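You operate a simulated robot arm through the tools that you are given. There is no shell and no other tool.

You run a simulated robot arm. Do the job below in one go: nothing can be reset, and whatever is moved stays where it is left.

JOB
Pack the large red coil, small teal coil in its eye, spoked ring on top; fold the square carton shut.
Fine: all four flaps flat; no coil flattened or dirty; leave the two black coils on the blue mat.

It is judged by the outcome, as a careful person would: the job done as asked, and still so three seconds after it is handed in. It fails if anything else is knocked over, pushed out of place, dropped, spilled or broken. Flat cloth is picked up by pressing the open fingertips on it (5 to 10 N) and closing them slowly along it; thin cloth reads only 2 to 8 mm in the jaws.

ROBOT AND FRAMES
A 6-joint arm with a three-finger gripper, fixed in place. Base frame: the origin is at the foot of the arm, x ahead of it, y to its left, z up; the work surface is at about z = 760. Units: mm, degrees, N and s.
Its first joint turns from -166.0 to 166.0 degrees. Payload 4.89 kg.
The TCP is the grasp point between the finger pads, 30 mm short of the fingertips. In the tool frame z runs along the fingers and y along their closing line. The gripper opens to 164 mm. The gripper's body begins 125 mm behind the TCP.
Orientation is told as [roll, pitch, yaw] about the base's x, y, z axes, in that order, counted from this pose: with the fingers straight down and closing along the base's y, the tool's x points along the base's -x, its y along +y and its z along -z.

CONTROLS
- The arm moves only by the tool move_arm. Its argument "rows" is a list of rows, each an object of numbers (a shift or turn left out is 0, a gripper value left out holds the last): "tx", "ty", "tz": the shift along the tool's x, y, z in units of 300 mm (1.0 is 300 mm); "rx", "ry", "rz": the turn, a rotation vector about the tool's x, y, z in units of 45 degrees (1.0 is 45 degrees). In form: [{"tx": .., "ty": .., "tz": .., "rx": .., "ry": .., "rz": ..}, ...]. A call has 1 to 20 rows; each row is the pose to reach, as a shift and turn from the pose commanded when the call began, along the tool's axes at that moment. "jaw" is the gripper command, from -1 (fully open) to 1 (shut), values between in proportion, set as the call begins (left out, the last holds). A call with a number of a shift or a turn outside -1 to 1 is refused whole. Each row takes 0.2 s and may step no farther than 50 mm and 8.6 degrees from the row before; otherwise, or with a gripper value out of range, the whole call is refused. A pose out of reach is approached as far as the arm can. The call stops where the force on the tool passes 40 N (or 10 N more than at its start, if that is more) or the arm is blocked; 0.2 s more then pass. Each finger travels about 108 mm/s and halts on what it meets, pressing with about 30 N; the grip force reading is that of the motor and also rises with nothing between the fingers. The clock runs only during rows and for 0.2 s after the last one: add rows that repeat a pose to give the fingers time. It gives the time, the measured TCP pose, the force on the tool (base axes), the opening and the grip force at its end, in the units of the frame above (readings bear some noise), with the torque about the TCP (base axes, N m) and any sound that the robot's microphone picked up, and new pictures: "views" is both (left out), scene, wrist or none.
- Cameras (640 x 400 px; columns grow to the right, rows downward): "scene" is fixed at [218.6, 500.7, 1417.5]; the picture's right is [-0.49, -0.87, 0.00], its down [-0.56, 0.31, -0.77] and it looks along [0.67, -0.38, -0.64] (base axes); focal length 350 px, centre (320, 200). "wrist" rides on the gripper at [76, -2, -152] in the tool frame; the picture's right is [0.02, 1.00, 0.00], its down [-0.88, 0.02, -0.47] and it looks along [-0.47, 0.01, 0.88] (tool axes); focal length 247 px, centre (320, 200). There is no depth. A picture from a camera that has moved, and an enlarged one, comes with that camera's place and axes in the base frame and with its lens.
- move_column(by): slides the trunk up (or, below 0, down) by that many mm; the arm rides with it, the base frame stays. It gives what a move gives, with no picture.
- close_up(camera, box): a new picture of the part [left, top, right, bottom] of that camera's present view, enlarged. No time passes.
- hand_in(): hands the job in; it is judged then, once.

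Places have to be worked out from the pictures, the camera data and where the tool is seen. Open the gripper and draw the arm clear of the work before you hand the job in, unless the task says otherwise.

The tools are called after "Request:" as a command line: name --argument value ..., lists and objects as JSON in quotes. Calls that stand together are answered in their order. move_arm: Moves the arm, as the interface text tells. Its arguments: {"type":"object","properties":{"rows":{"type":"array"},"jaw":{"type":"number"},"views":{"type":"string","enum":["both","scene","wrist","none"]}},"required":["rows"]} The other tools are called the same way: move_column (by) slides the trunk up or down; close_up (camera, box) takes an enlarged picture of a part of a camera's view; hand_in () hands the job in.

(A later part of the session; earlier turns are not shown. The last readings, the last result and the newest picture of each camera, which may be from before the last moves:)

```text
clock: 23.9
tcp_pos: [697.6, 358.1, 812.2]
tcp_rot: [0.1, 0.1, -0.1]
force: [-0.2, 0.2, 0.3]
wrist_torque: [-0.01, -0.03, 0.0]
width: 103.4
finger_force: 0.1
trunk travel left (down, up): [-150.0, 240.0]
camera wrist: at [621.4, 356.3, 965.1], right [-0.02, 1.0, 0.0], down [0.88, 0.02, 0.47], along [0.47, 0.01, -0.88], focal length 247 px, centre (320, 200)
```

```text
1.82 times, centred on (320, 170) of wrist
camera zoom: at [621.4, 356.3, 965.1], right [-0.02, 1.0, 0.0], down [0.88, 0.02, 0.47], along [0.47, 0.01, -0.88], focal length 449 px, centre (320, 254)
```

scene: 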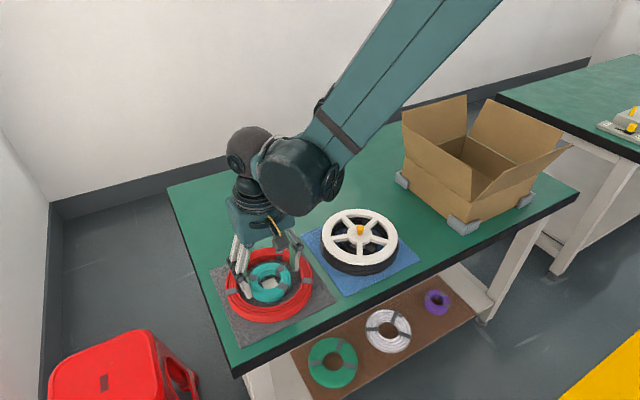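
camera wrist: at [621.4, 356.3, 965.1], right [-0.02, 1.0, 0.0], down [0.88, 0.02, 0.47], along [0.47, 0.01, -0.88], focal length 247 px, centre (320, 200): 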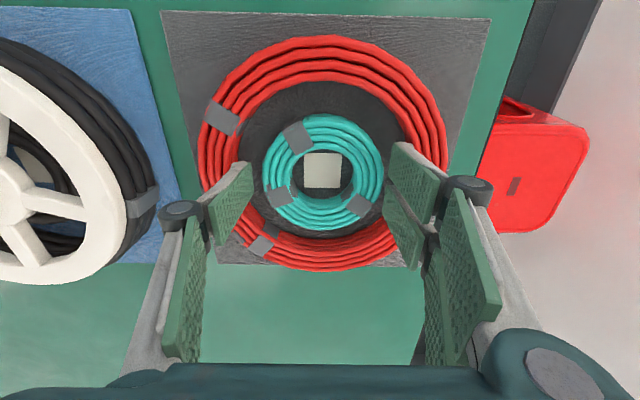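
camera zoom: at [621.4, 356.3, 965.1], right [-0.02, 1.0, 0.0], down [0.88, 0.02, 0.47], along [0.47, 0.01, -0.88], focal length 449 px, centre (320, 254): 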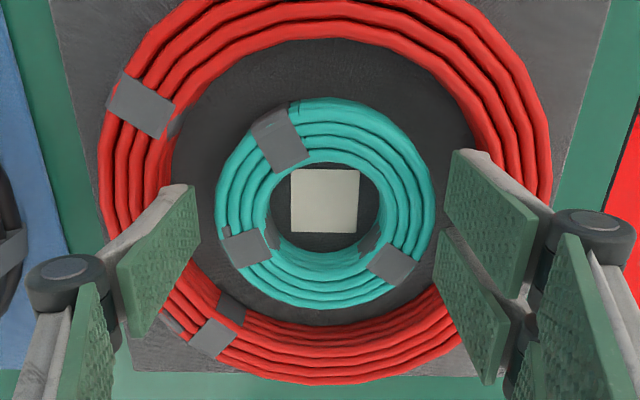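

No force with the tips about 5 mm below the coil's top, so the fingers are in the gap. I'm continuing down in small steps toward tip z≈768.

Request:
move_arm --rows '[{"tz": 0.008}, {"tz": 0.016}, {"tz": 0.024}]' --views "none"

Request:
move_arm --rows '[{"tz": 0.008}, {"tz": 0.016}, {"tz": 0.024}]' --views "both"

Request:
close_up --camera "wrist" --box '[200, 60, 440, 280]'

Request:
close_up --camera "scene" --box '[220, 220, 330, 330]'

```text
clock: 24.7
tcp_pos: [697.4, 357.2, 804.0]
tcp_rot: [-0.1, -0.1, -0.1]
force: [0.6, 0.1, 0.5]
wrist_torque: [0.04, -0.04, 0.01]
width: 103.4
finger_force: 0.1
trunk travel left (down, up): [-150.0, 240.0]
```

```text
clock: 25.5
tcp_pos: [697.1, 358.2, 796.7]
tcp_rot: [0.0, -0.1, -0.1]
force: [0.3, -0.8, 0.3]
wrist_torque: [0.01, 0.0, -0.03]
width: 103.4
finger_force: 0.0
trunk travel left (down, up): [-150.0, 240.0]
camera wrist: at [621.2, 356.5, 950.7], right [-0.02, 1.0, 0.0], down [0.88, 0.02, 0.47], along [0.47, 0.01, -0.88], focal length 247 px, centre (320, 200)
```

scene: 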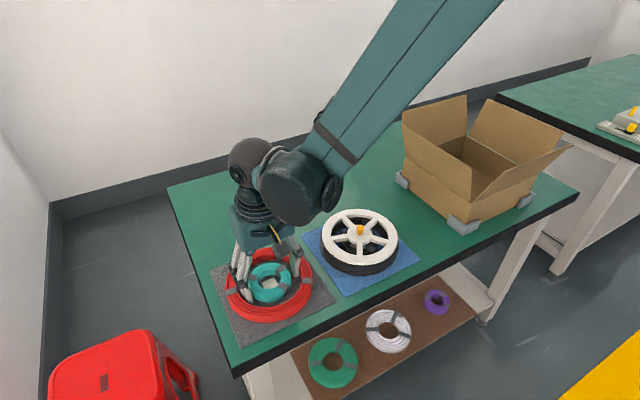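
wrist: 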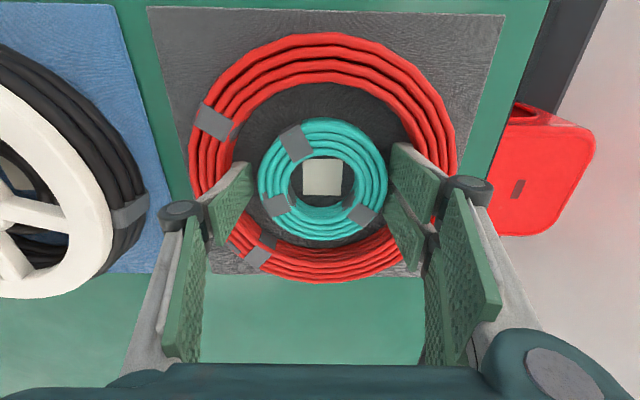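

```text
1.82 times, centred on (320, 170) of wrist
camera zoom: at [621.2, 356.5, 950.7], right [-0.02, 1.0, 0.0], down [0.88, 0.02, 0.47], along [0.47, 0.01, -0.88], focal length 449 px, centre (320, 254)
```

zoom: 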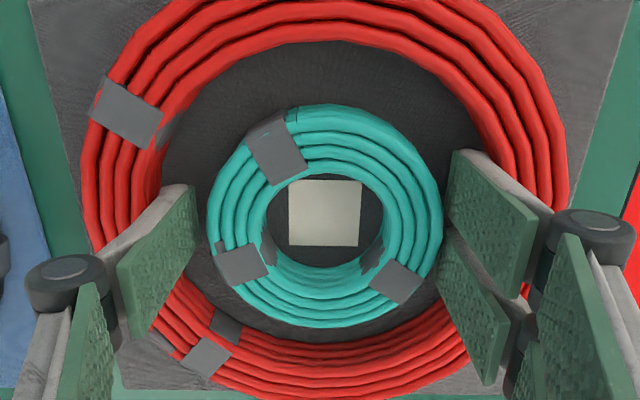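

```text
3.64 times, centred on (275, 275) of scene
camera zoom: at [218.6, 500.7, 1417.5], right [-0.49, -0.87, 0.0], down [-0.56, 0.31, -0.77], along [0.67, -0.38, -0.64], focal length 1271 px, centre (484, -73)
```

zoom: 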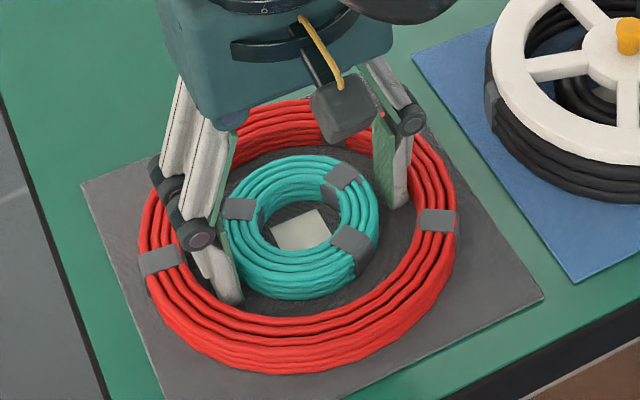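

The fingers are inside the gap with the tips near z 767. I'm spreading them gently against the red coil's inner wall and reading where they stop.

Request:
move_arm --rows '[{}, {}, {}]' --jaw -0.42 --views "wrist"

Request:
close_up --camera "scene" --box '[220, 220, 330, 330]'

```text
clock: 26.3
tcp_pos: [697.5, 357.5, 798.0]
tcp_rot: [0.0, 0.0, -0.1]
force: [-0.3, 0.0, -1.9]
wrist_torque: [0.01, 0.0, -0.02]
width: 114.1
finger_force: 0.1
trunk travel left (down, up): [-150.0, 240.0]
camera wrist: at [621.2, 356.5, 950.8], right [-0.02, 1.0, 0.0], down [0.88, 0.02, 0.47], along [0.47, 0.01, -0.88], focal length 247 px, centre (320, 200)
```

wrist: 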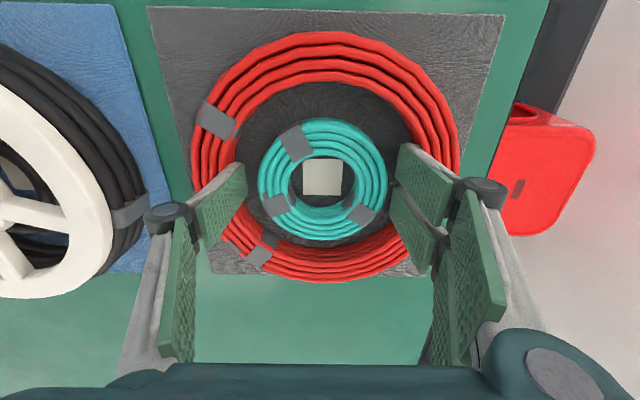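

```text
3.64 times, centred on (275, 275) of scene
camera zoom: at [218.6, 500.7, 1417.5], right [-0.49, -0.87, 0.0], down [-0.56, 0.31, -0.77], along [0.67, -0.38, -0.64], focal length 1271 px, centre (484, -73)
```

zoom: 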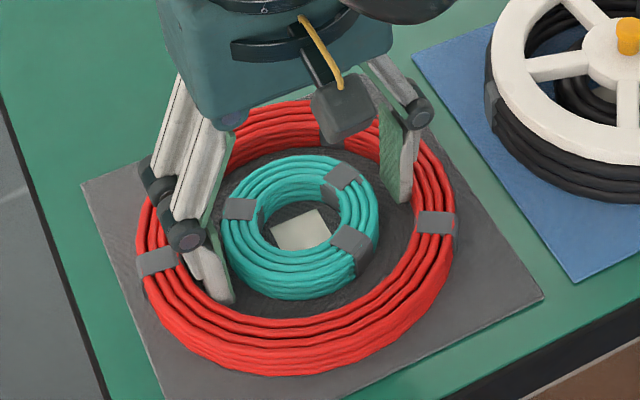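

The spread stopped at 114 mm against a command of 116, so the tines are bearing on the red coil, which shifted 1–2 mm to centre itself. I'll command a wider opening for full pressure and lift 12 mm slowly.

Request:
move_arm --rows '[{}, {}, {"tz": -0.01}, {"tz": -0.02}, {"tz": -0.03}, {"tz": -0.04}]' --jaw -0.7 --views "both"

Request:
close_up --camera "scene" --box '[220, 220, 330, 330]'

```text
clock: 27.7
tcp_pos: [697.7, 357.4, 809.8]
tcp_rot: [0.1, 0.1, -0.1]
force: [-0.1, 0.5, -0.3]
wrist_torque: [-0.03, 0.0, 0.0]
width: 139.6
finger_force: 0.1
trunk travel left (down, up): [-150.0, 240.0]
camera wrist: at [621.4, 356.4, 962.5], right [-0.02, 1.0, 0.0], down [0.88, 0.02, 0.47], along [0.47, 0.01, -0.88], focal length 247 px, centre (320, 200)
```

scene: 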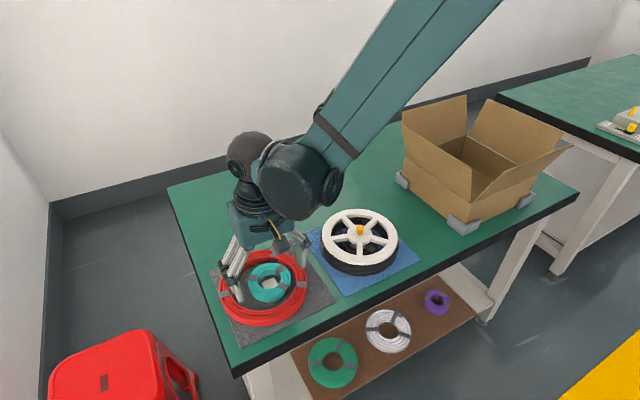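
wrist: 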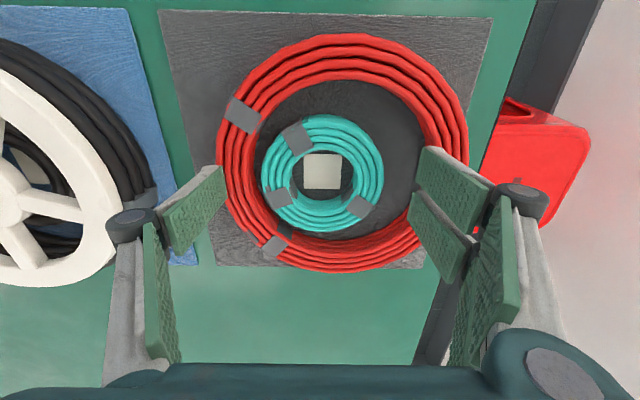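

```text
3.64 times, centred on (275, 275) of scene
camera zoom: at [218.6, 500.7, 1417.5], right [-0.49, -0.87, 0.0], down [-0.56, 0.31, -0.77], along [0.67, -0.38, -0.64], focal length 1271 px, centre (484, -73)
```

zoom: 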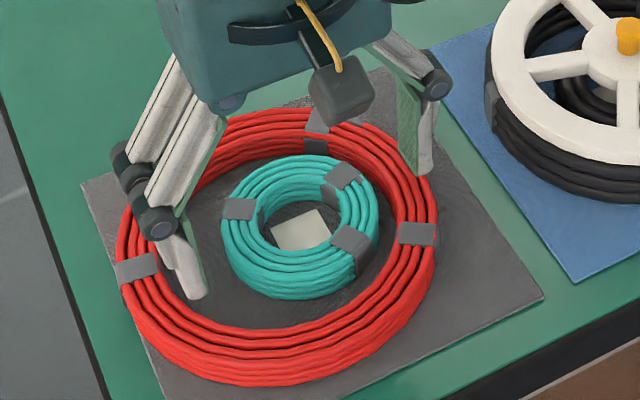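

The spread ran on to 139 mm: the single finger rode up out of the eye and the coil stayed on the mat, shifted about 14 mm to +y. A spreading grip can't hold it because the finger backs taper. I'm lifting clear, then I'll pinch the bundle instead.

Request:
move_arm --rows '[{"tz": -0.02}, {"tz": -0.05}, {"tz": -0.1}, {"tz": -0.15}, {"tz": -0.2}]' --views "both"

Request:
close_up --camera "wrist" --box '[200, 20, 440, 240]'

Request:
close_up --camera "scene" --box '[200, 210, 340, 330]'

```text
clock: 28.9
tcp_pos: [698.1, 358.8, 870.8]
tcp_rot: [-0.1, 0.0, -0.2]
force: [1.1, 0.2, -0.1]
wrist_torque: [-0.04, 0.07, -0.02]
width: 139.4
finger_force: 0.0
trunk travel left (down, up): [-150.0, 240.0]
camera wrist: at [621.8, 356.6, 1022.9], right [-0.02, 1.0, 0.0], down [0.88, 0.02, 0.47], along [0.47, 0.01, -0.88], focal length 247 px, centre (320, 200)
```

scene: 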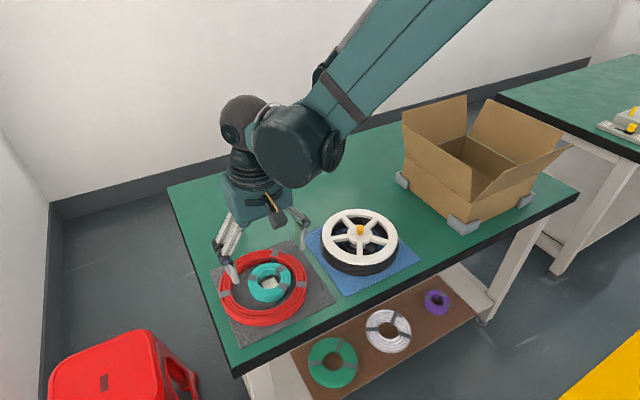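
wrist: 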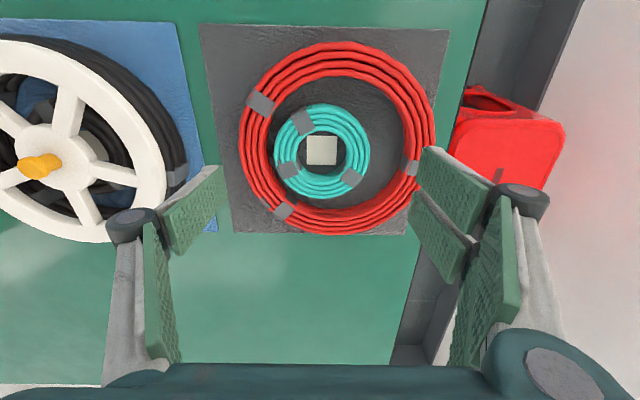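

```text
1.82 times, centred on (320, 130) of wrist
camera zoom: at [621.8, 356.6, 1022.9], right [-0.02, 1.0, 0.0], down [0.88, 0.02, 0.47], along [0.47, 0.01, -0.88], focal length 449 px, centre (320, 327)
```

zoom: 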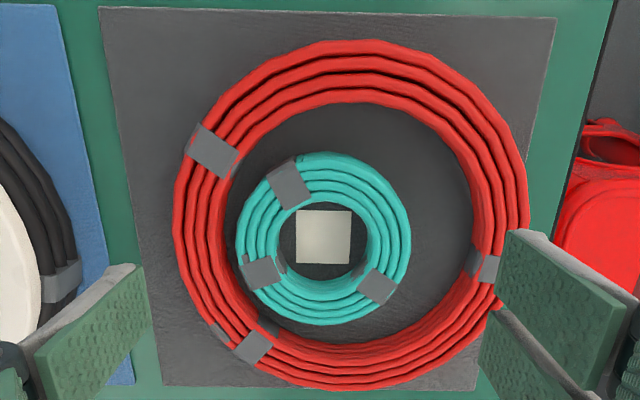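

```text
3.33 times, centred on (270, 270) of scene
camera zoom: at [218.6, 500.7, 1417.5], right [-0.49, -0.87, 0.0], down [-0.56, 0.31, -0.77], along [0.67, -0.38, -0.64], focal length 1165 px, centre (487, -33)
```

zoom: 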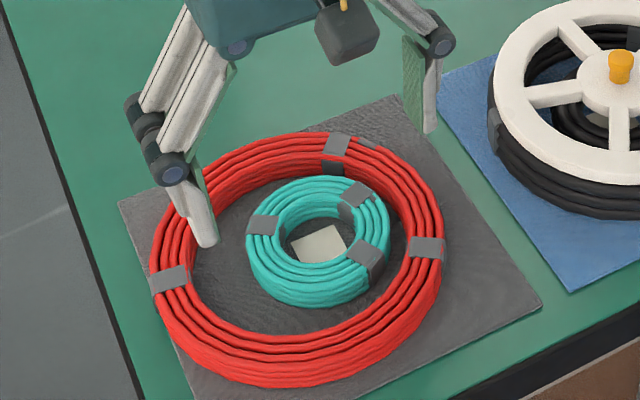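

The red coil lies flat and undamaged, now centred near (699.5, 375). The +y side has the widest inner gap, about 35 mm. I'll pinch the bundle there, clear of the strap, with the single tine inside, turning the tool 12° to line up with the radius.

Request:
move_arm --rows '[{"tx": 0.02, "ty": 0.12, "rz": -0.09}, {"tx": 0.04, "ty": 0.24, "rz": -0.18}, {"tx": 0.0533, "ty": 0.3257, "rz": -0.267}, {"tx": 0.0533, "ty": 0.3257, "rz": -0.267}, {"tx": 0.0533, "ty": 0.3257, "rz": -0.267}]' --jaw 0.268 --views "both"

Request:
close_up --camera "wrist" --box '[160, 20, 440, 240]'

```text
clock: 30.1
tcp_pos: [681.0, 454.4, 869.1]
tcp_rot: [0.0, 0.0, 11.9]
force: [0.6, 0.5, 0.1]
wrist_torque: [-0.03, 0.01, -0.05]
width: 59.9
finger_force: 0.1
trunk travel left (down, up): [-150.0, 240.0]
camera wrist: at [607.0, 437.8, 1022.8], right [-0.23, 0.97, 0.0], down [0.86, 0.2, 0.47], along [0.46, 0.11, -0.88], focal length 247 px, centre (320, 200)
```

scene: 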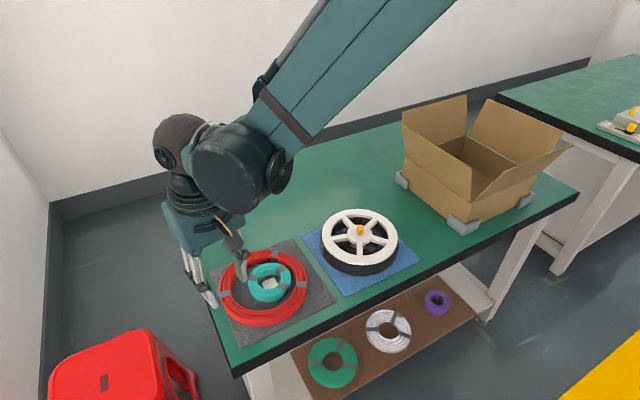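
wrist: 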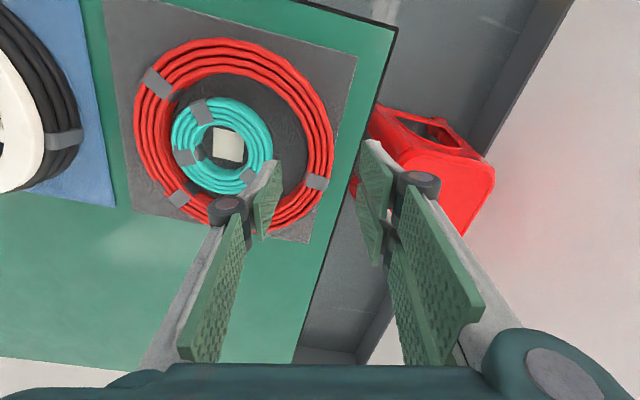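

```text
1.82 times, centred on (300, 130) of wrist
camera zoom: at [607.0, 437.8, 1022.8], right [-0.23, 0.97, 0.0], down [0.86, 0.2, 0.47], along [0.46, 0.11, -0.88], focal length 449 px, centre (356, 327)
```

zoom: 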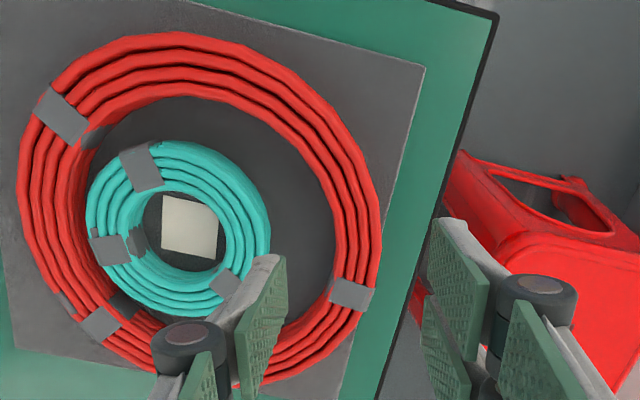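

The tool axis projects onto the middle of the bundle, with the single tine over the gap and about 9 mm clear of the teal coil. I'm descending to tip z≈763.

Request:
move_arm --rows '[{"tz": 0.1}, {"tz": 0.18}, {"tz": 0.21}, {"tz": 0.23}, {"tz": 0.24}, {"tz": 0.25}]' --views "both"

Request:
close_up --camera "wrist" --box '[160, 60, 440, 280]'

Request:
close_up --camera "scene" --box '[200, 210, 340, 330]'

```text
clock: 31.5
tcp_pos: [681.8, 455.5, 793.7]
tcp_rot: [0.0, 0.0, 12.0]
force: [-0.6, 0.9, 0.9]
wrist_torque: [0.02, 0.0, -0.02]
width: 60.1
finger_force: 0.0
trunk travel left (down, up): [-150.0, 240.0]
camera wrist: at [607.1, 438.1, 947.3], right [-0.23, 0.97, 0.0], down [0.86, 0.2, 0.47], along [0.46, 0.11, -0.88], focal length 247 px, centre (320, 200)
```

scene: 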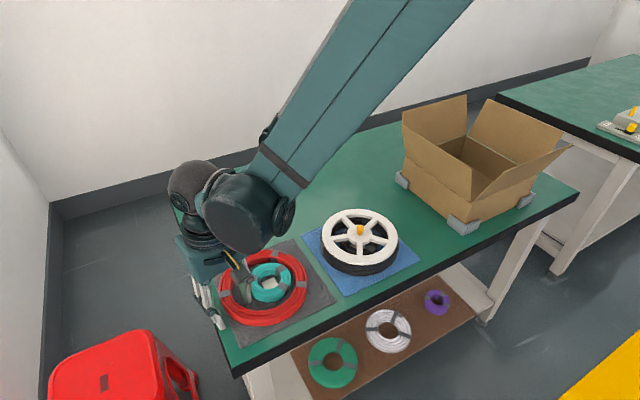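
wrist: 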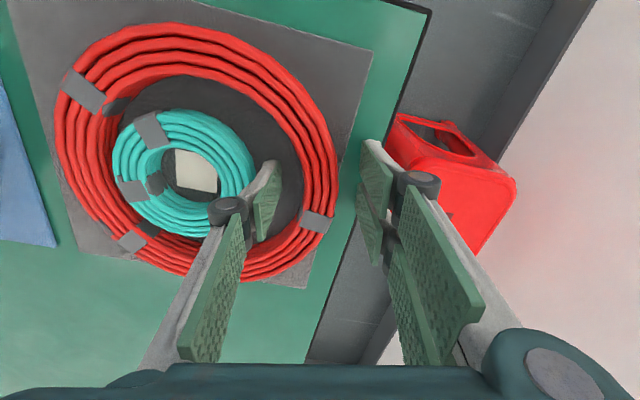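

```text
1.82 times, centred on (300, 170) of wrist
camera zoom: at [607.1, 438.1, 947.3], right [-0.23, 0.97, 0.0], down [0.86, 0.2, 0.47], along [0.46, 0.11, -0.88], focal length 449 px, centre (356, 254)
```

zoom: 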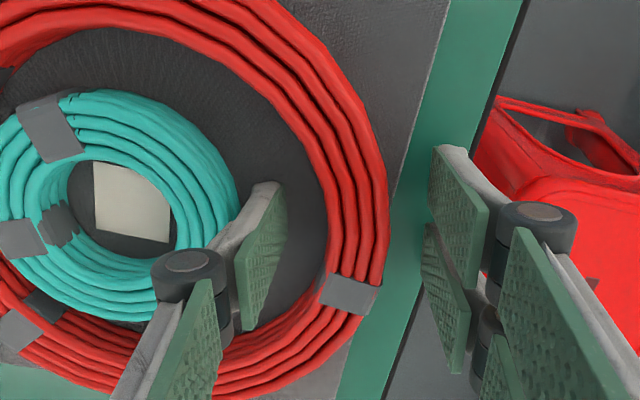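

```text
3.33 times, centred on (270, 270) of scene
camera zoom: at [218.6, 500.7, 1417.5], right [-0.49, -0.87, 0.0], down [-0.56, 0.31, -0.77], along [0.67, -0.38, -0.64], focal length 1165 px, centre (487, -33)
```

zoom: 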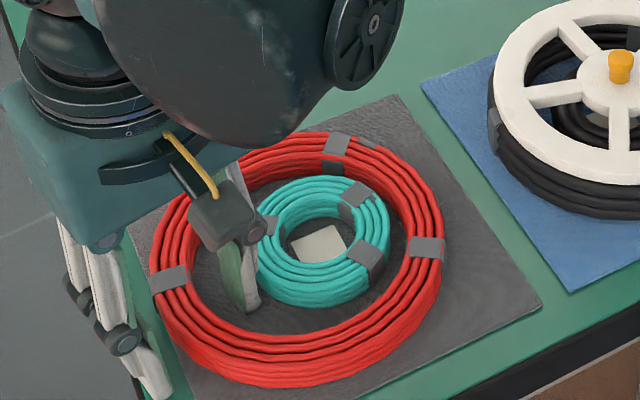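

The single tine is in the eye beside the teal coil and the double tines are outside. I'm closing on the bundle.

Request:
move_arm --rows '[{}, {}, {}]' --jaw 0.75 --views "wrist"

Request:
close_up --camera "scene" --box '[200, 210, 340, 330]'

```text
clock: 32.3
tcp_pos: [681.3, 454.7, 793.9]
tcp_rot: [0.0, 0.0, 12.0]
force: [0.7, 1.3, 0.1]
wrist_torque: [0.06, 0.01, 0.09]
width: 24.7
finger_force: 30.1
trunk travel left (down, up): [-150.0, 240.0]
camera wrist: at [607.2, 438.1, 947.4], right [-0.23, 0.97, 0.0], down [0.86, 0.2, 0.47], along [0.46, 0.11, -0.88], focal length 247 px, centre (320, 200)
```

wrist: 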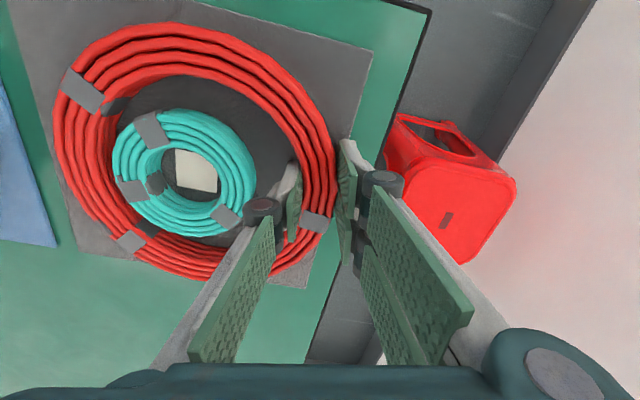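

```text
3.33 times, centred on (270, 270) of scene
camera zoom: at [218.6, 500.7, 1417.5], right [-0.49, -0.87, 0.0], down [-0.56, 0.31, -0.77], along [0.67, -0.38, -0.64], focal length 1165 px, centre (487, -33)
```

zoom: 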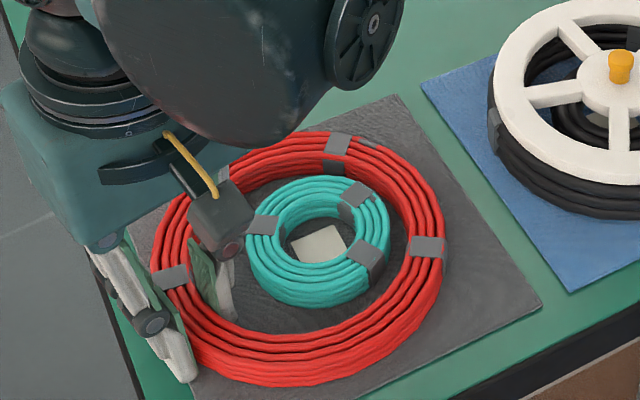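

The grip is firm: 24.7 mm wide at 30 N, with both coils still in place. I'm lifting 15 mm slowly to see how the coil hangs.

Request:
move_arm --rows '[{"tz": -0.007}, {"tz": -0.014}, {"tz": -0.021}, {"tz": -0.028}, {"tz": -0.035}, {"tz": -0.042}, {"tz": -0.05}]' --views "wrist"

Request:
close_up --camera "scene" --box '[200, 210, 340, 330]'

```text
clock: 33.9
tcp_pos: [681.9, 455.7, 810.3]
tcp_rot: [0.1, 0.0, 12.0]
force: [-1.5, -0.1, -1.2]
wrist_torque: [0.17, 0.02, -0.01]
width: 24.6
finger_force: 29.2
trunk travel left (down, up): [-150.0, 240.0]
camera wrist: at [607.2, 438.4, 962.6], right [-0.23, 0.97, 0.0], down [0.86, 0.2, 0.47], along [0.46, 0.11, -0.88], focal length 247 px, centre (320, 200)
```

wrist: 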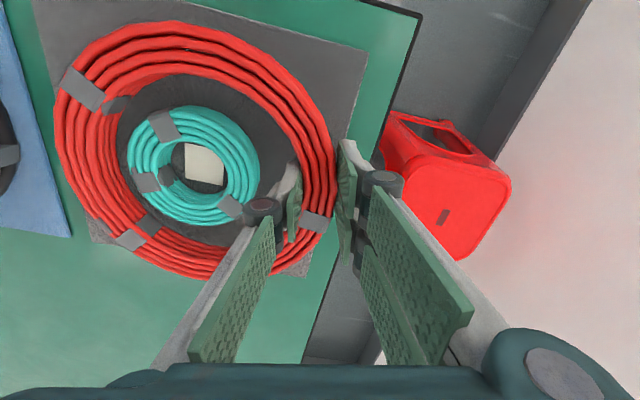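

```text
3.33 times, centred on (270, 270) of scene
camera zoom: at [218.6, 500.7, 1417.5], right [-0.49, -0.87, 0.0], down [-0.56, 0.31, -0.77], along [0.67, -0.38, -0.64], focal length 1165 px, centre (487, -33)
```

zoom: 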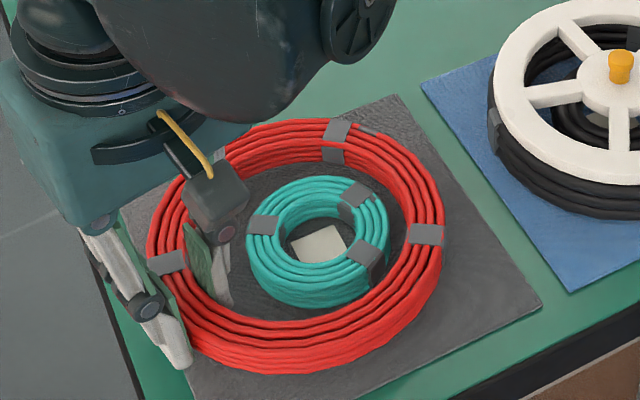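

The coil lifted almost level, weighs only about 0.2 kg, and the teal coil is undisturbed. I'm raising it well above the flap tops before travelling.

Request:
move_arm --rows '[{"tz": -0.05}, {"tz": -0.12}, {"tz": -0.2}, {"tz": -0.29}, {"tz": -0.38}, {"tz": -0.47}, {"tz": -0.56}, {"tz": -0.65}, {"tz": -0.73}, {"tz": -0.78}, {"tz": -0.8}]' --views "both"

```text
clock: 36.3
tcp_pos: [682.4, 455.5, 1051.0]
tcp_rot: [0.1, 0.0, 12.0]
force: [1.2, -1.0, -1.1]
wrist_torque: [0.08, 0.02, -0.02]
width: 24.5
finger_force: 30.4
trunk travel left (down, up): [-150.0, 240.0]
camera wrist: at [607.6, 438.2, 1203.6], right [-0.23, 0.97, 0.0], down [0.86, 0.2, 0.47], along [0.46, 0.11, -0.88], focal length 247 px, centre (320, 200)
```

scene: 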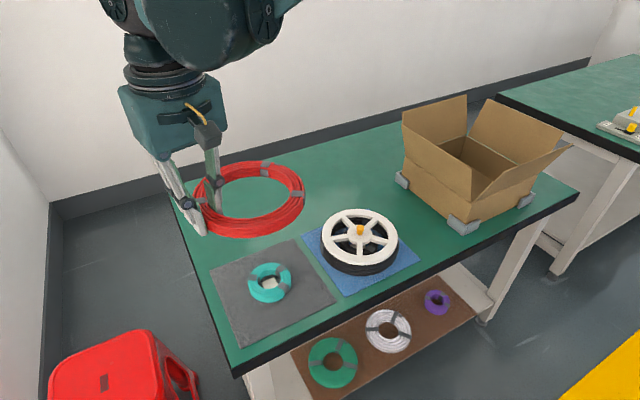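
wrist: 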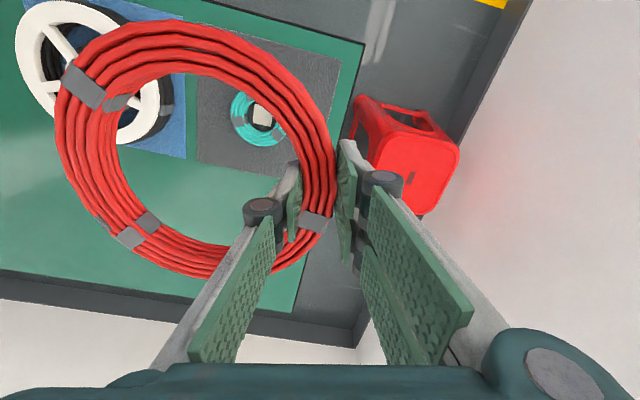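

The red coil hangs level and the teal coil sits alone and centred on the mat. I'm carrying the red coil toward the carton at this height, turning the tool back to 0° on the way.

Request:
move_arm --rows '[{"tx": 0.007, "ty": -0.05, "rz": 0.02}, {"tx": 0.02, "ty": -0.15, "rz": 0.06}, {"tx": 0.037, "ty": -0.27, "rz": 0.1}, {"tx": 0.055, "ty": -0.4, "rz": 0.14}, {"tx": 0.073, "ty": -0.53, "rz": 0.18}, {"tx": 0.092, "ty": -0.66, "rz": 0.22}, {"tx": 0.11, "ty": -0.79, "rz": 0.25}, {"tx": 0.122, "ty": -0.88, "rz": 0.267}, {"tx": 0.129, "ty": -0.927, "rz": 0.267}]' --views "wrist"

Request:
move_arm --rows '[{"tx": -0.01, "ty": -0.06}, {"tx": -0.03, "ty": -0.18}, {"tx": -0.05, "ty": -0.31}, {"tx": -0.07, "ty": -0.44}, {"tx": -0.09, "ty": -0.57}, {"tx": -0.11, "ty": -0.7}, {"tx": -0.12, "ty": -0.83}, {"tx": -0.13, "ty": -0.93}, {"tx": -0.13, "ty": -0.98}]' --views "both"

```text
clock: 38.3
tcp_pos: [701.9, 174.6, 1048.6]
tcp_rot: [0.0, 0.0, -0.2]
force: [0.3, -0.1, -1.5]
wrist_torque: [0.13, -0.01, 0.0]
width: 24.6
finger_force: 30.2
trunk travel left (down, up): [-150.0, 240.0]
camera wrist: at [625.2, 173.5, 1202.4], right [-0.02, 1.0, 0.0], down [0.88, 0.02, 0.47], along [0.47, 0.01, -0.88], focal length 247 px, centre (320, 200)
```

wrist: 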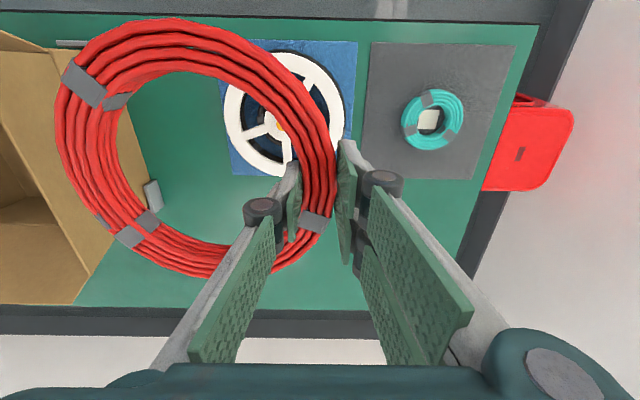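

```text
clock: 40.3
tcp_pos: [740.0, -118.6, 1050.4]
tcp_rot: [-0.1, -0.1, 0.0]
force: [0.1, 1.1, -1.8]
wrist_torque: [0.03, -0.01, -0.04]
width: 24.6
finger_force: 30.1
trunk travel left (down, up): [-150.0, 240.0]
camera wrist: at [664.1, -119.3, 1202.9], right [-0.02, 1.0, 0.0], down [0.88, 0.02, 0.47], along [0.47, 0.01, -0.88], focal length 247 px, centre (320, 200)
```

scene: 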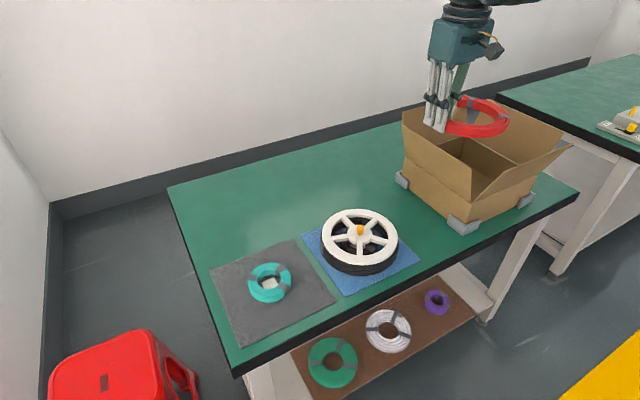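
wrist: 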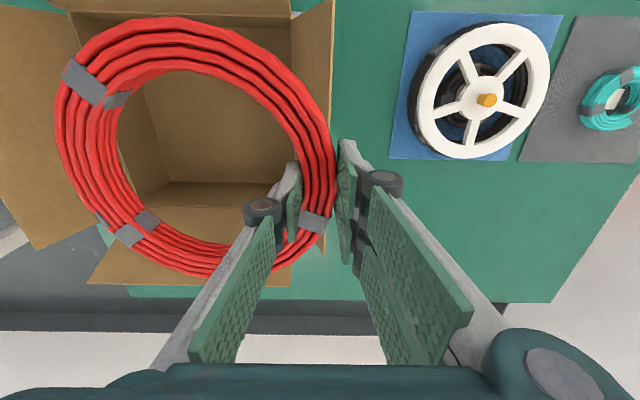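

The coil is now over the carton's +y side. I'm zooming in to locate the carton's rim and floor corners before lowering.

Request:
close_up --camera "wrist" --box '[0, 0, 360, 310]'

Request:
close_up --camera "scene" --box '[380, 70, 590, 250]'

```text
1.29 times, centred on (180, 155) of wrist
camera zoom: at [664.1, -119.3, 1202.9], right [-0.02, 1.0, 0.0], down [0.88, 0.02, 0.47], along [0.47, 0.01, -0.88], focal length 319 px, centre (501, 258)
```

zoom: 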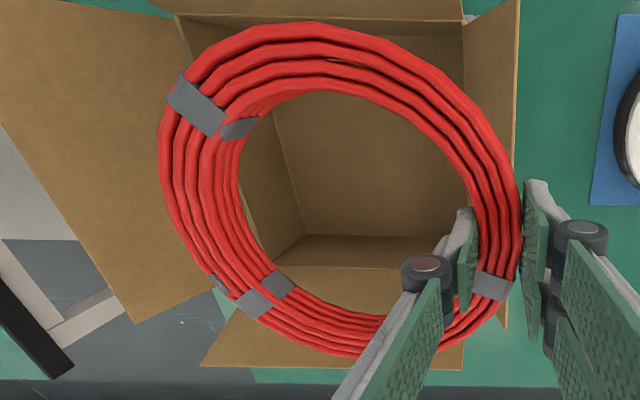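

```text
2.22 times, centred on (485, 160) of scene
camera zoom: at [218.6, 500.7, 1417.5], right [-0.49, -0.87, 0.0], down [-0.56, 0.31, -0.77], along [0.67, -0.38, -0.64], focal length 777 px, centre (-47, 289)
```

zoom: 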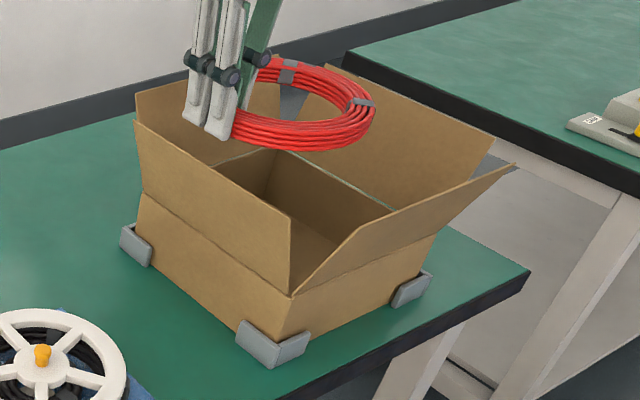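

The carton's inside spans about x 614–866 and y −407 to −153, and the flaps lean out about 21° with tops near z 975. With the grip on the +y side, the gripper body would brush the +y flap. I'll turn the tool 45° so the grip points to the near +y corner, with the coil centred at (740, −280).

Request:
move_arm --rows '[{"tx": 0.03, "ty": -0.05, "rz": -0.15}, {"tx": 0.06, "ty": -0.1, "rz": -0.3}, {"tx": 0.09, "ty": -0.16, "rz": -0.45}, {"tx": 0.12, "ty": -0.22, "rz": -0.6}, {"tx": 0.15, "ty": -0.28, "rz": -0.75}, {"tx": 0.18, "ty": -0.33, "rz": -0.9}, {"tx": 0.193, "ty": -0.345, "rz": -1.0}, {"tx": 0.193, "ty": -0.345, "rz": -1.0}]' --views "both"

Request:
close_up --camera "wrist" --box '[0, 0, 400, 330]'

Request:
close_up --camera "scene" --box '[380, 70, 590, 250]'

```text
clock: 42.1
tcp_pos: [682.9, -221.5, 1049.9]
tcp_rot: [0.0, 0.0, 45.0]
force: [0.0, 0.2, -2.3]
wrist_torque: [0.13, 0.1, 0.0]
width: 24.7
finger_force: 30.3
trunk travel left (down, up): [-150.0, 240.0]
camera wrist: at [629.4, -276.8, 1202.7], right [-0.72, 0.69, 0.0], down [0.61, 0.64, 0.47], along [0.33, 0.34, -0.88], focal length 247 px, centre (320, 200)
```

scene: 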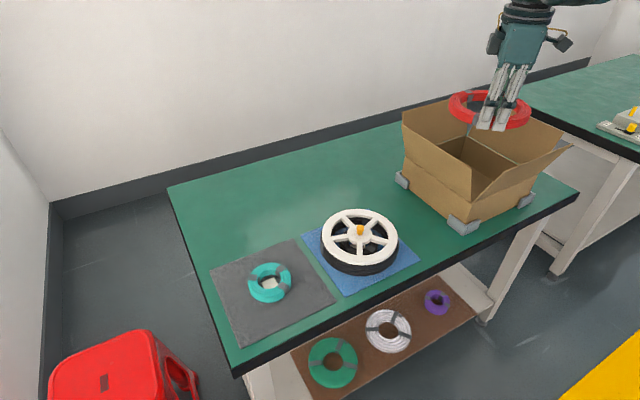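
wrist: 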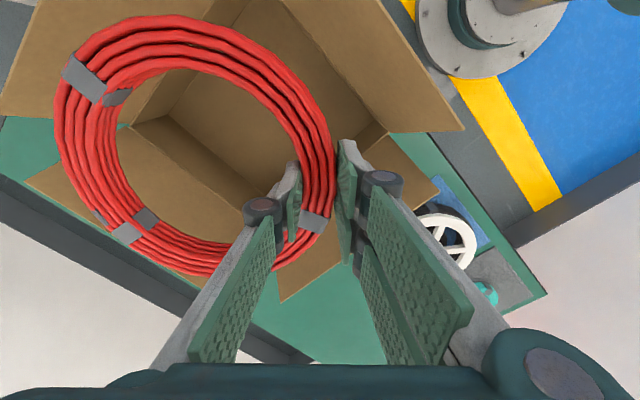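

```text
1.21 times, centred on (200, 165) of wrist
camera zoom: at [629.4, -276.8, 1202.7], right [-0.72, 0.69, 0.0], down [0.61, 0.64, 0.47], along [0.33, 0.34, -0.88], focal length 299 px, centre (466, 242)
```

zoom: 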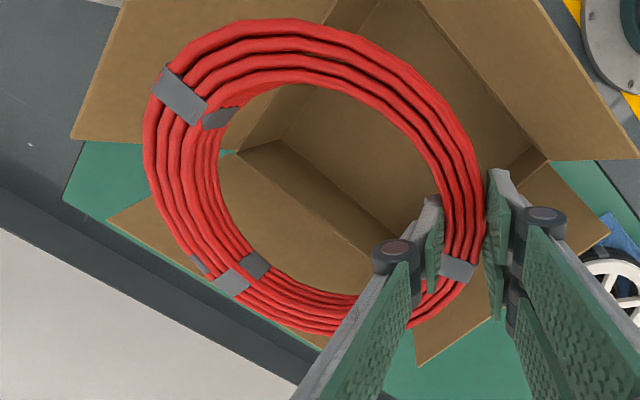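

```text
2.22 times, centred on (485, 160) of scene
camera zoom: at [218.6, 500.7, 1417.5], right [-0.49, -0.87, 0.0], down [-0.56, 0.31, -0.77], along [0.67, -0.38, -0.64], focal length 777 px, centre (-47, 289)
```

zoom: 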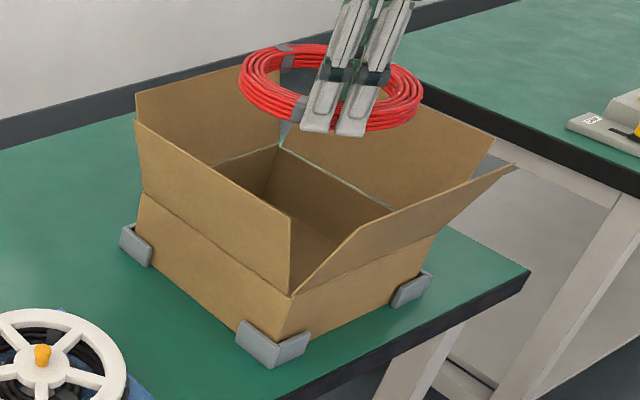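

The tool is at 45° with the coil over the carton's centre. I'm lowering it partway in and checking clearance.

Request:
move_arm --rows '[{"tz": 0.07}, {"tz": 0.16}, {"tz": 0.26}, {"tz": 0.36}, {"tz": 0.45}, {"tz": 0.52}, {"tz": 0.58}]' --views "both"

Request:
close_up --camera "wrist" --box '[0, 0, 440, 330]'

Request:
close_up --camera "scene" --box '[380, 70, 590, 250]'

```text
clock: 43.7
tcp_pos: [680.6, -222.3, 876.6]
tcp_rot: [-0.1, 0.0, 44.9]
force: [0.0, -0.3, -2.1]
wrist_torque: [0.1, 0.05, 0.03]
width: 24.6
finger_force: 29.3
trunk travel left (down, up): [-150.0, 240.0]
camera wrist: at [629.3, -278.0, 1028.9], right [-0.72, 0.69, 0.0], down [0.61, 0.64, 0.47], along [0.33, 0.34, -0.88], focal length 247 px, centre (320, 200)
```

scene: 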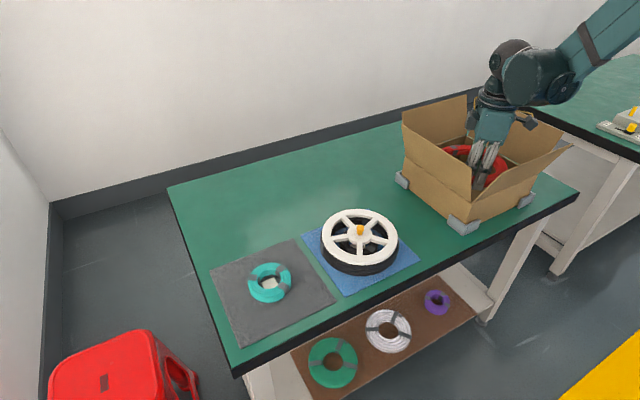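
wrist: 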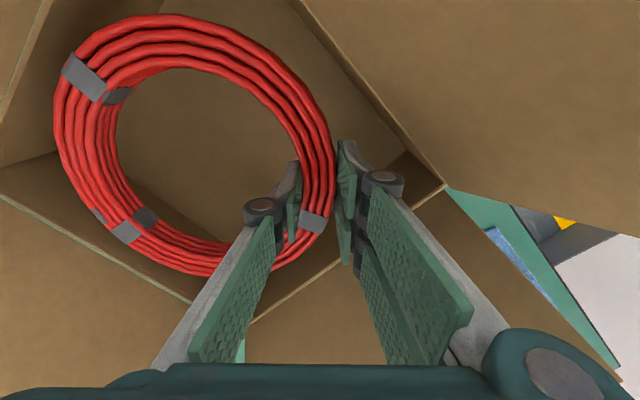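

```text
1.21 times, centred on (220, 165) of wrist
camera zoom: at [629.3, -278.0, 1028.9], right [-0.72, 0.69, 0.0], down [0.61, 0.64, 0.47], along [0.33, 0.34, -0.88], focal length 299 px, centre (441, 242)
```

zoom: 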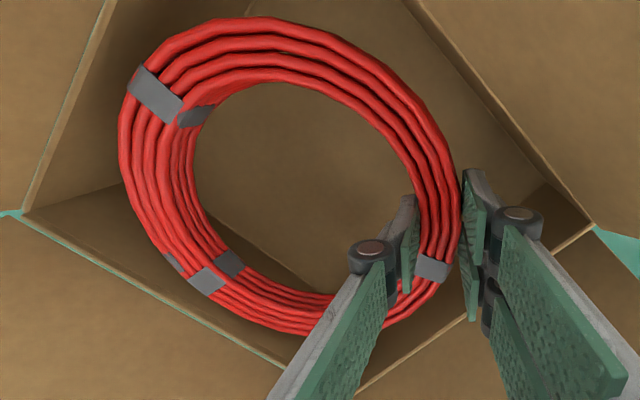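

```text
2.22 times, centred on (485, 160) of scene
camera zoom: at [218.6, 500.7, 1417.5], right [-0.49, -0.87, 0.0], down [-0.56, 0.31, -0.77], along [0.67, -0.38, -0.64], focal length 777 px, centre (-47, 289)
```

zoom: 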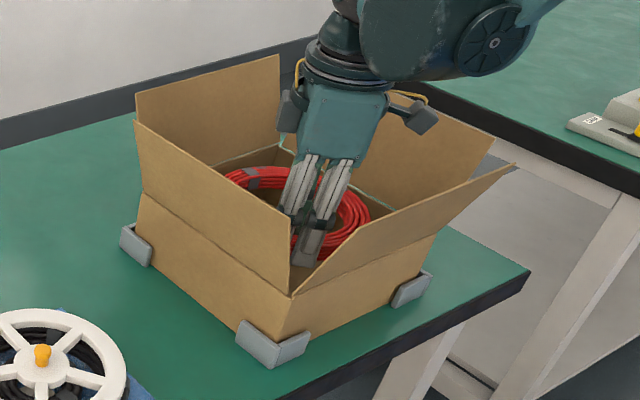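

The coil clears the walls all round. I'm lowering to just above the floor.

Request:
move_arm --rows '[{"tz": 0.06}, {"tz": 0.12}, {"tz": 0.18}, {"tz": 0.22}, {"tz": 0.237}]' --views "both"

Request:
close_up --camera "scene" --box '[380, 70, 590, 250]'

```text
clock: 44.9
tcp_pos: [682.7, -222.7, 804.4]
tcp_rot: [0.0, 0.0, 44.9]
force: [0.2, -0.4, -1.8]
wrist_torque: [0.1, 0.07, -0.02]
width: 24.9
finger_force: 30.1
trunk travel left (down, up): [-150.0, 240.0]
camera wrist: at [629.4, -277.6, 957.9], right [-0.72, 0.69, 0.0], down [0.61, 0.64, 0.47], along [0.33, 0.34, -0.88], focal length 247 px, centre (320, 200)
```

scene: 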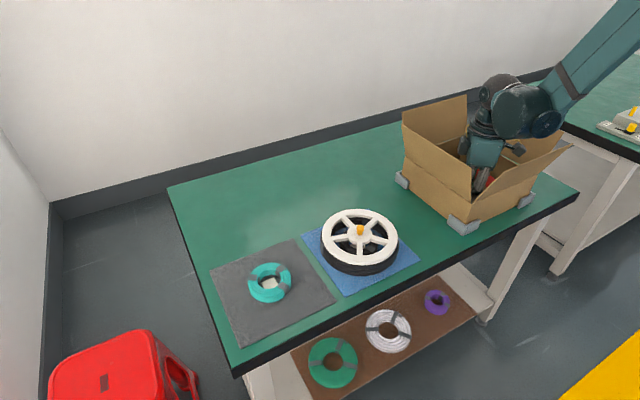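
wrist: 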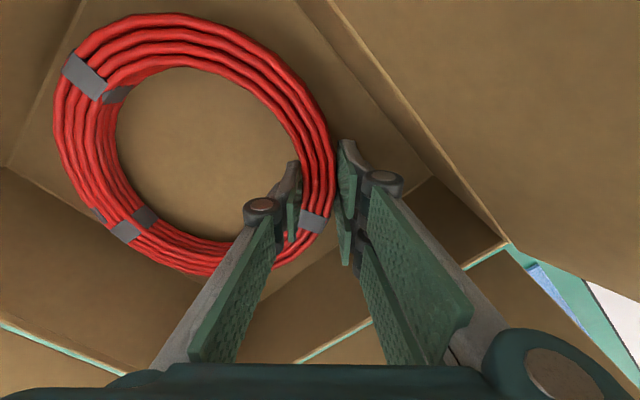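

```text
2.22 times, centred on (485, 160) of scene
camera zoom: at [218.6, 500.7, 1417.5], right [-0.49, -0.87, 0.0], down [-0.56, 0.31, -0.77], along [0.67, -0.38, -0.64], focal length 777 px, centre (-47, 289)
```

zoom: 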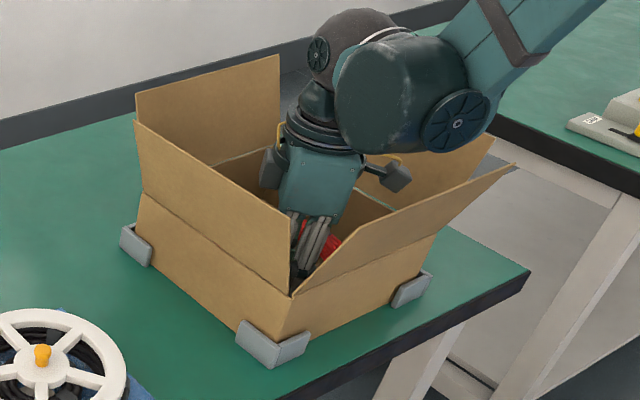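

Holding force is still about −1.8 N, so nothing is touching yet. I'm inching down in 1.5 mm steps until the floor takes the coil's weight.

Request:
move_arm --rows '[{"tz": 0.006}, {"tz": 0.012}, {"tz": 0.018}, {"tz": 0.022}]' --views "none"

Request:
move_arm --rows '[{"tz": 0.004}, {"tz": 0.008}]' --views "wrist"

```text
clock: 45.9
tcp_pos: [681.4, -221.8, 798.7]
tcp_rot: [0.0, 0.0, 45.1]
force: [-0.2, 0.7, -0.8]
wrist_torque: [-0.01, -0.03, 0.06]
width: 24.3
finger_force: 29.8
trunk travel left (down, up): [-150.0, 240.0]
```

```text
clock: 46.5
tcp_pos: [682.6, -222.6, 795.2]
tcp_rot: [0.0, 0.0, 45.0]
force: [-0.4, 1.4, 0.6]
wrist_torque: [0.09, -0.22, 0.13]
width: 24.4
finger_force: 30.3
trunk travel left (down, up): [-150.0, 240.0]
camera wrist: at [629.5, -277.0, 948.6], right [-0.72, 0.69, 0.0], down [0.61, 0.64, 0.47], along [0.33, 0.34, -0.88], focal length 247 px, centre (320, 200)
```

wrist: 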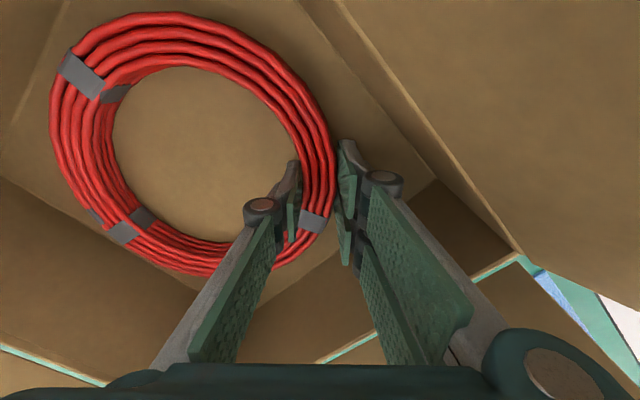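

The coil has just touched down: the vertical force went to about 0 and the torque changed sign. I'm opening to about 42 mm to release it.

Request:
move_arm --rows '[{}, {}]' --jaw 0.48 --views "wrist"

Request:
move_arm --rows '[{"tz": -0.02}, {"tz": -0.06}, {"tz": -0.12}, {"tz": -0.22}, {"tz": -0.34}, {"tz": -0.48}, {"tz": -0.62}, {"tz": -0.77}]' --views "both"

Request:
close_up --camera "scene" --box '[380, 70, 590, 250]'

```text
clock: 47.1
tcp_pos: [681.2, -221.1, 795.2]
tcp_rot: [0.1, 0.0, 44.9]
force: [-0.6, 0.0, -0.1]
wrist_torque: [0.0, -0.04, -0.03]
width: 42.7
finger_force: 0.0
trunk travel left (down, up): [-150.0, 240.0]
camera wrist: at [629.4, -277.1, 948.7], right [-0.72, 0.69, 0.0], down [0.61, 0.64, 0.47], along [0.33, 0.34, -0.88], focal length 247 px, centre (320, 200)
```

wrist: 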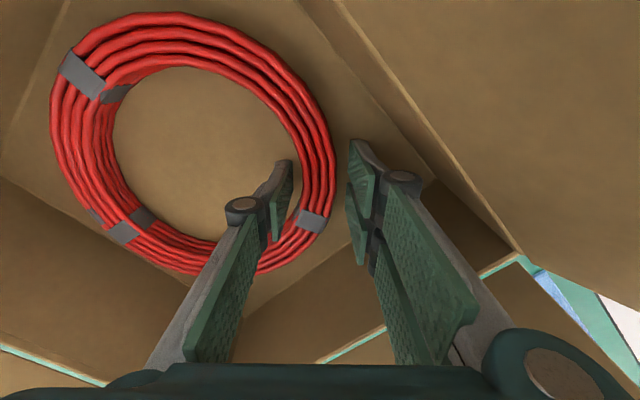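

```text
clock: 48.9
tcp_pos: [682.3, -222.8, 1026.6]
tcp_rot: [0.0, 0.0, 44.8]
force: [1.9, 0.4, -0.8]
wrist_torque: [0.04, 0.17, 0.0]
width: 42.9
finger_force: 0.1
trunk travel left (down, up): [-150.0, 240.0]
camera wrist: at [630.7, -278.4, 1179.8], right [-0.72, 0.69, 0.0], down [0.61, 0.64, 0.47], along [0.33, 0.34, -0.88], focal length 247 px, centre (320, 200)
```

scene: 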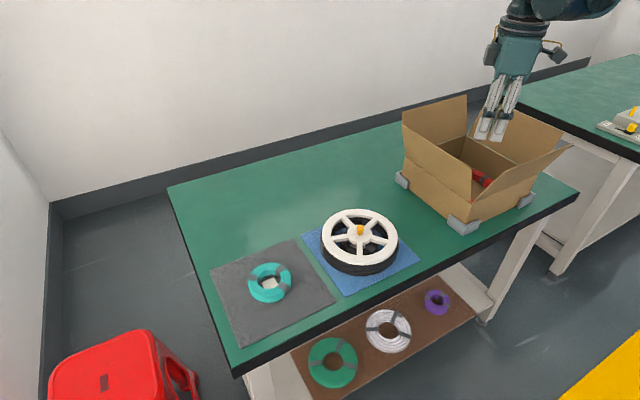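
wrist: 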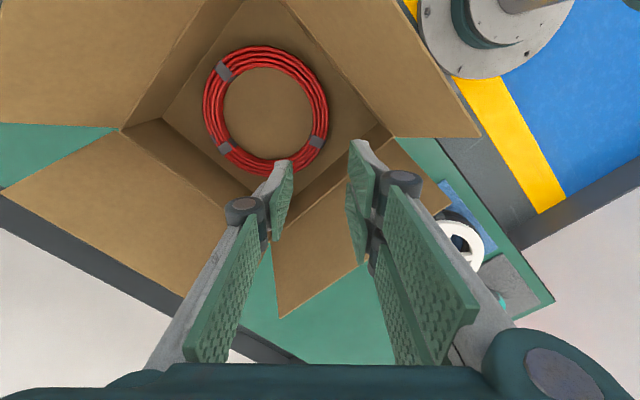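

```text
2.22 times, centred on (485, 160) of scene
camera zoom: at [218.6, 500.7, 1417.5], right [-0.49, -0.87, 0.0], down [-0.56, 0.31, -0.77], along [0.67, -0.38, -0.64], focal length 777 px, centre (-47, 289)
```

zoom: 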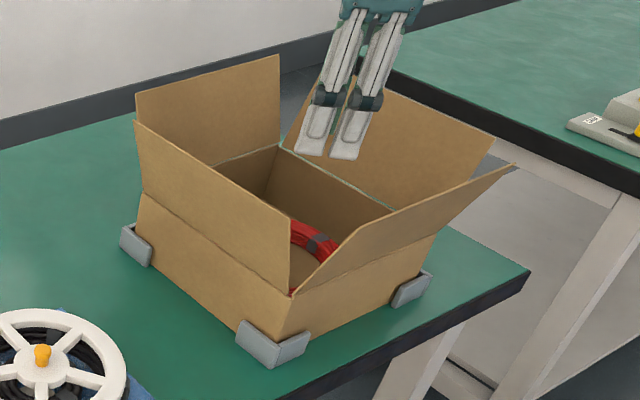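

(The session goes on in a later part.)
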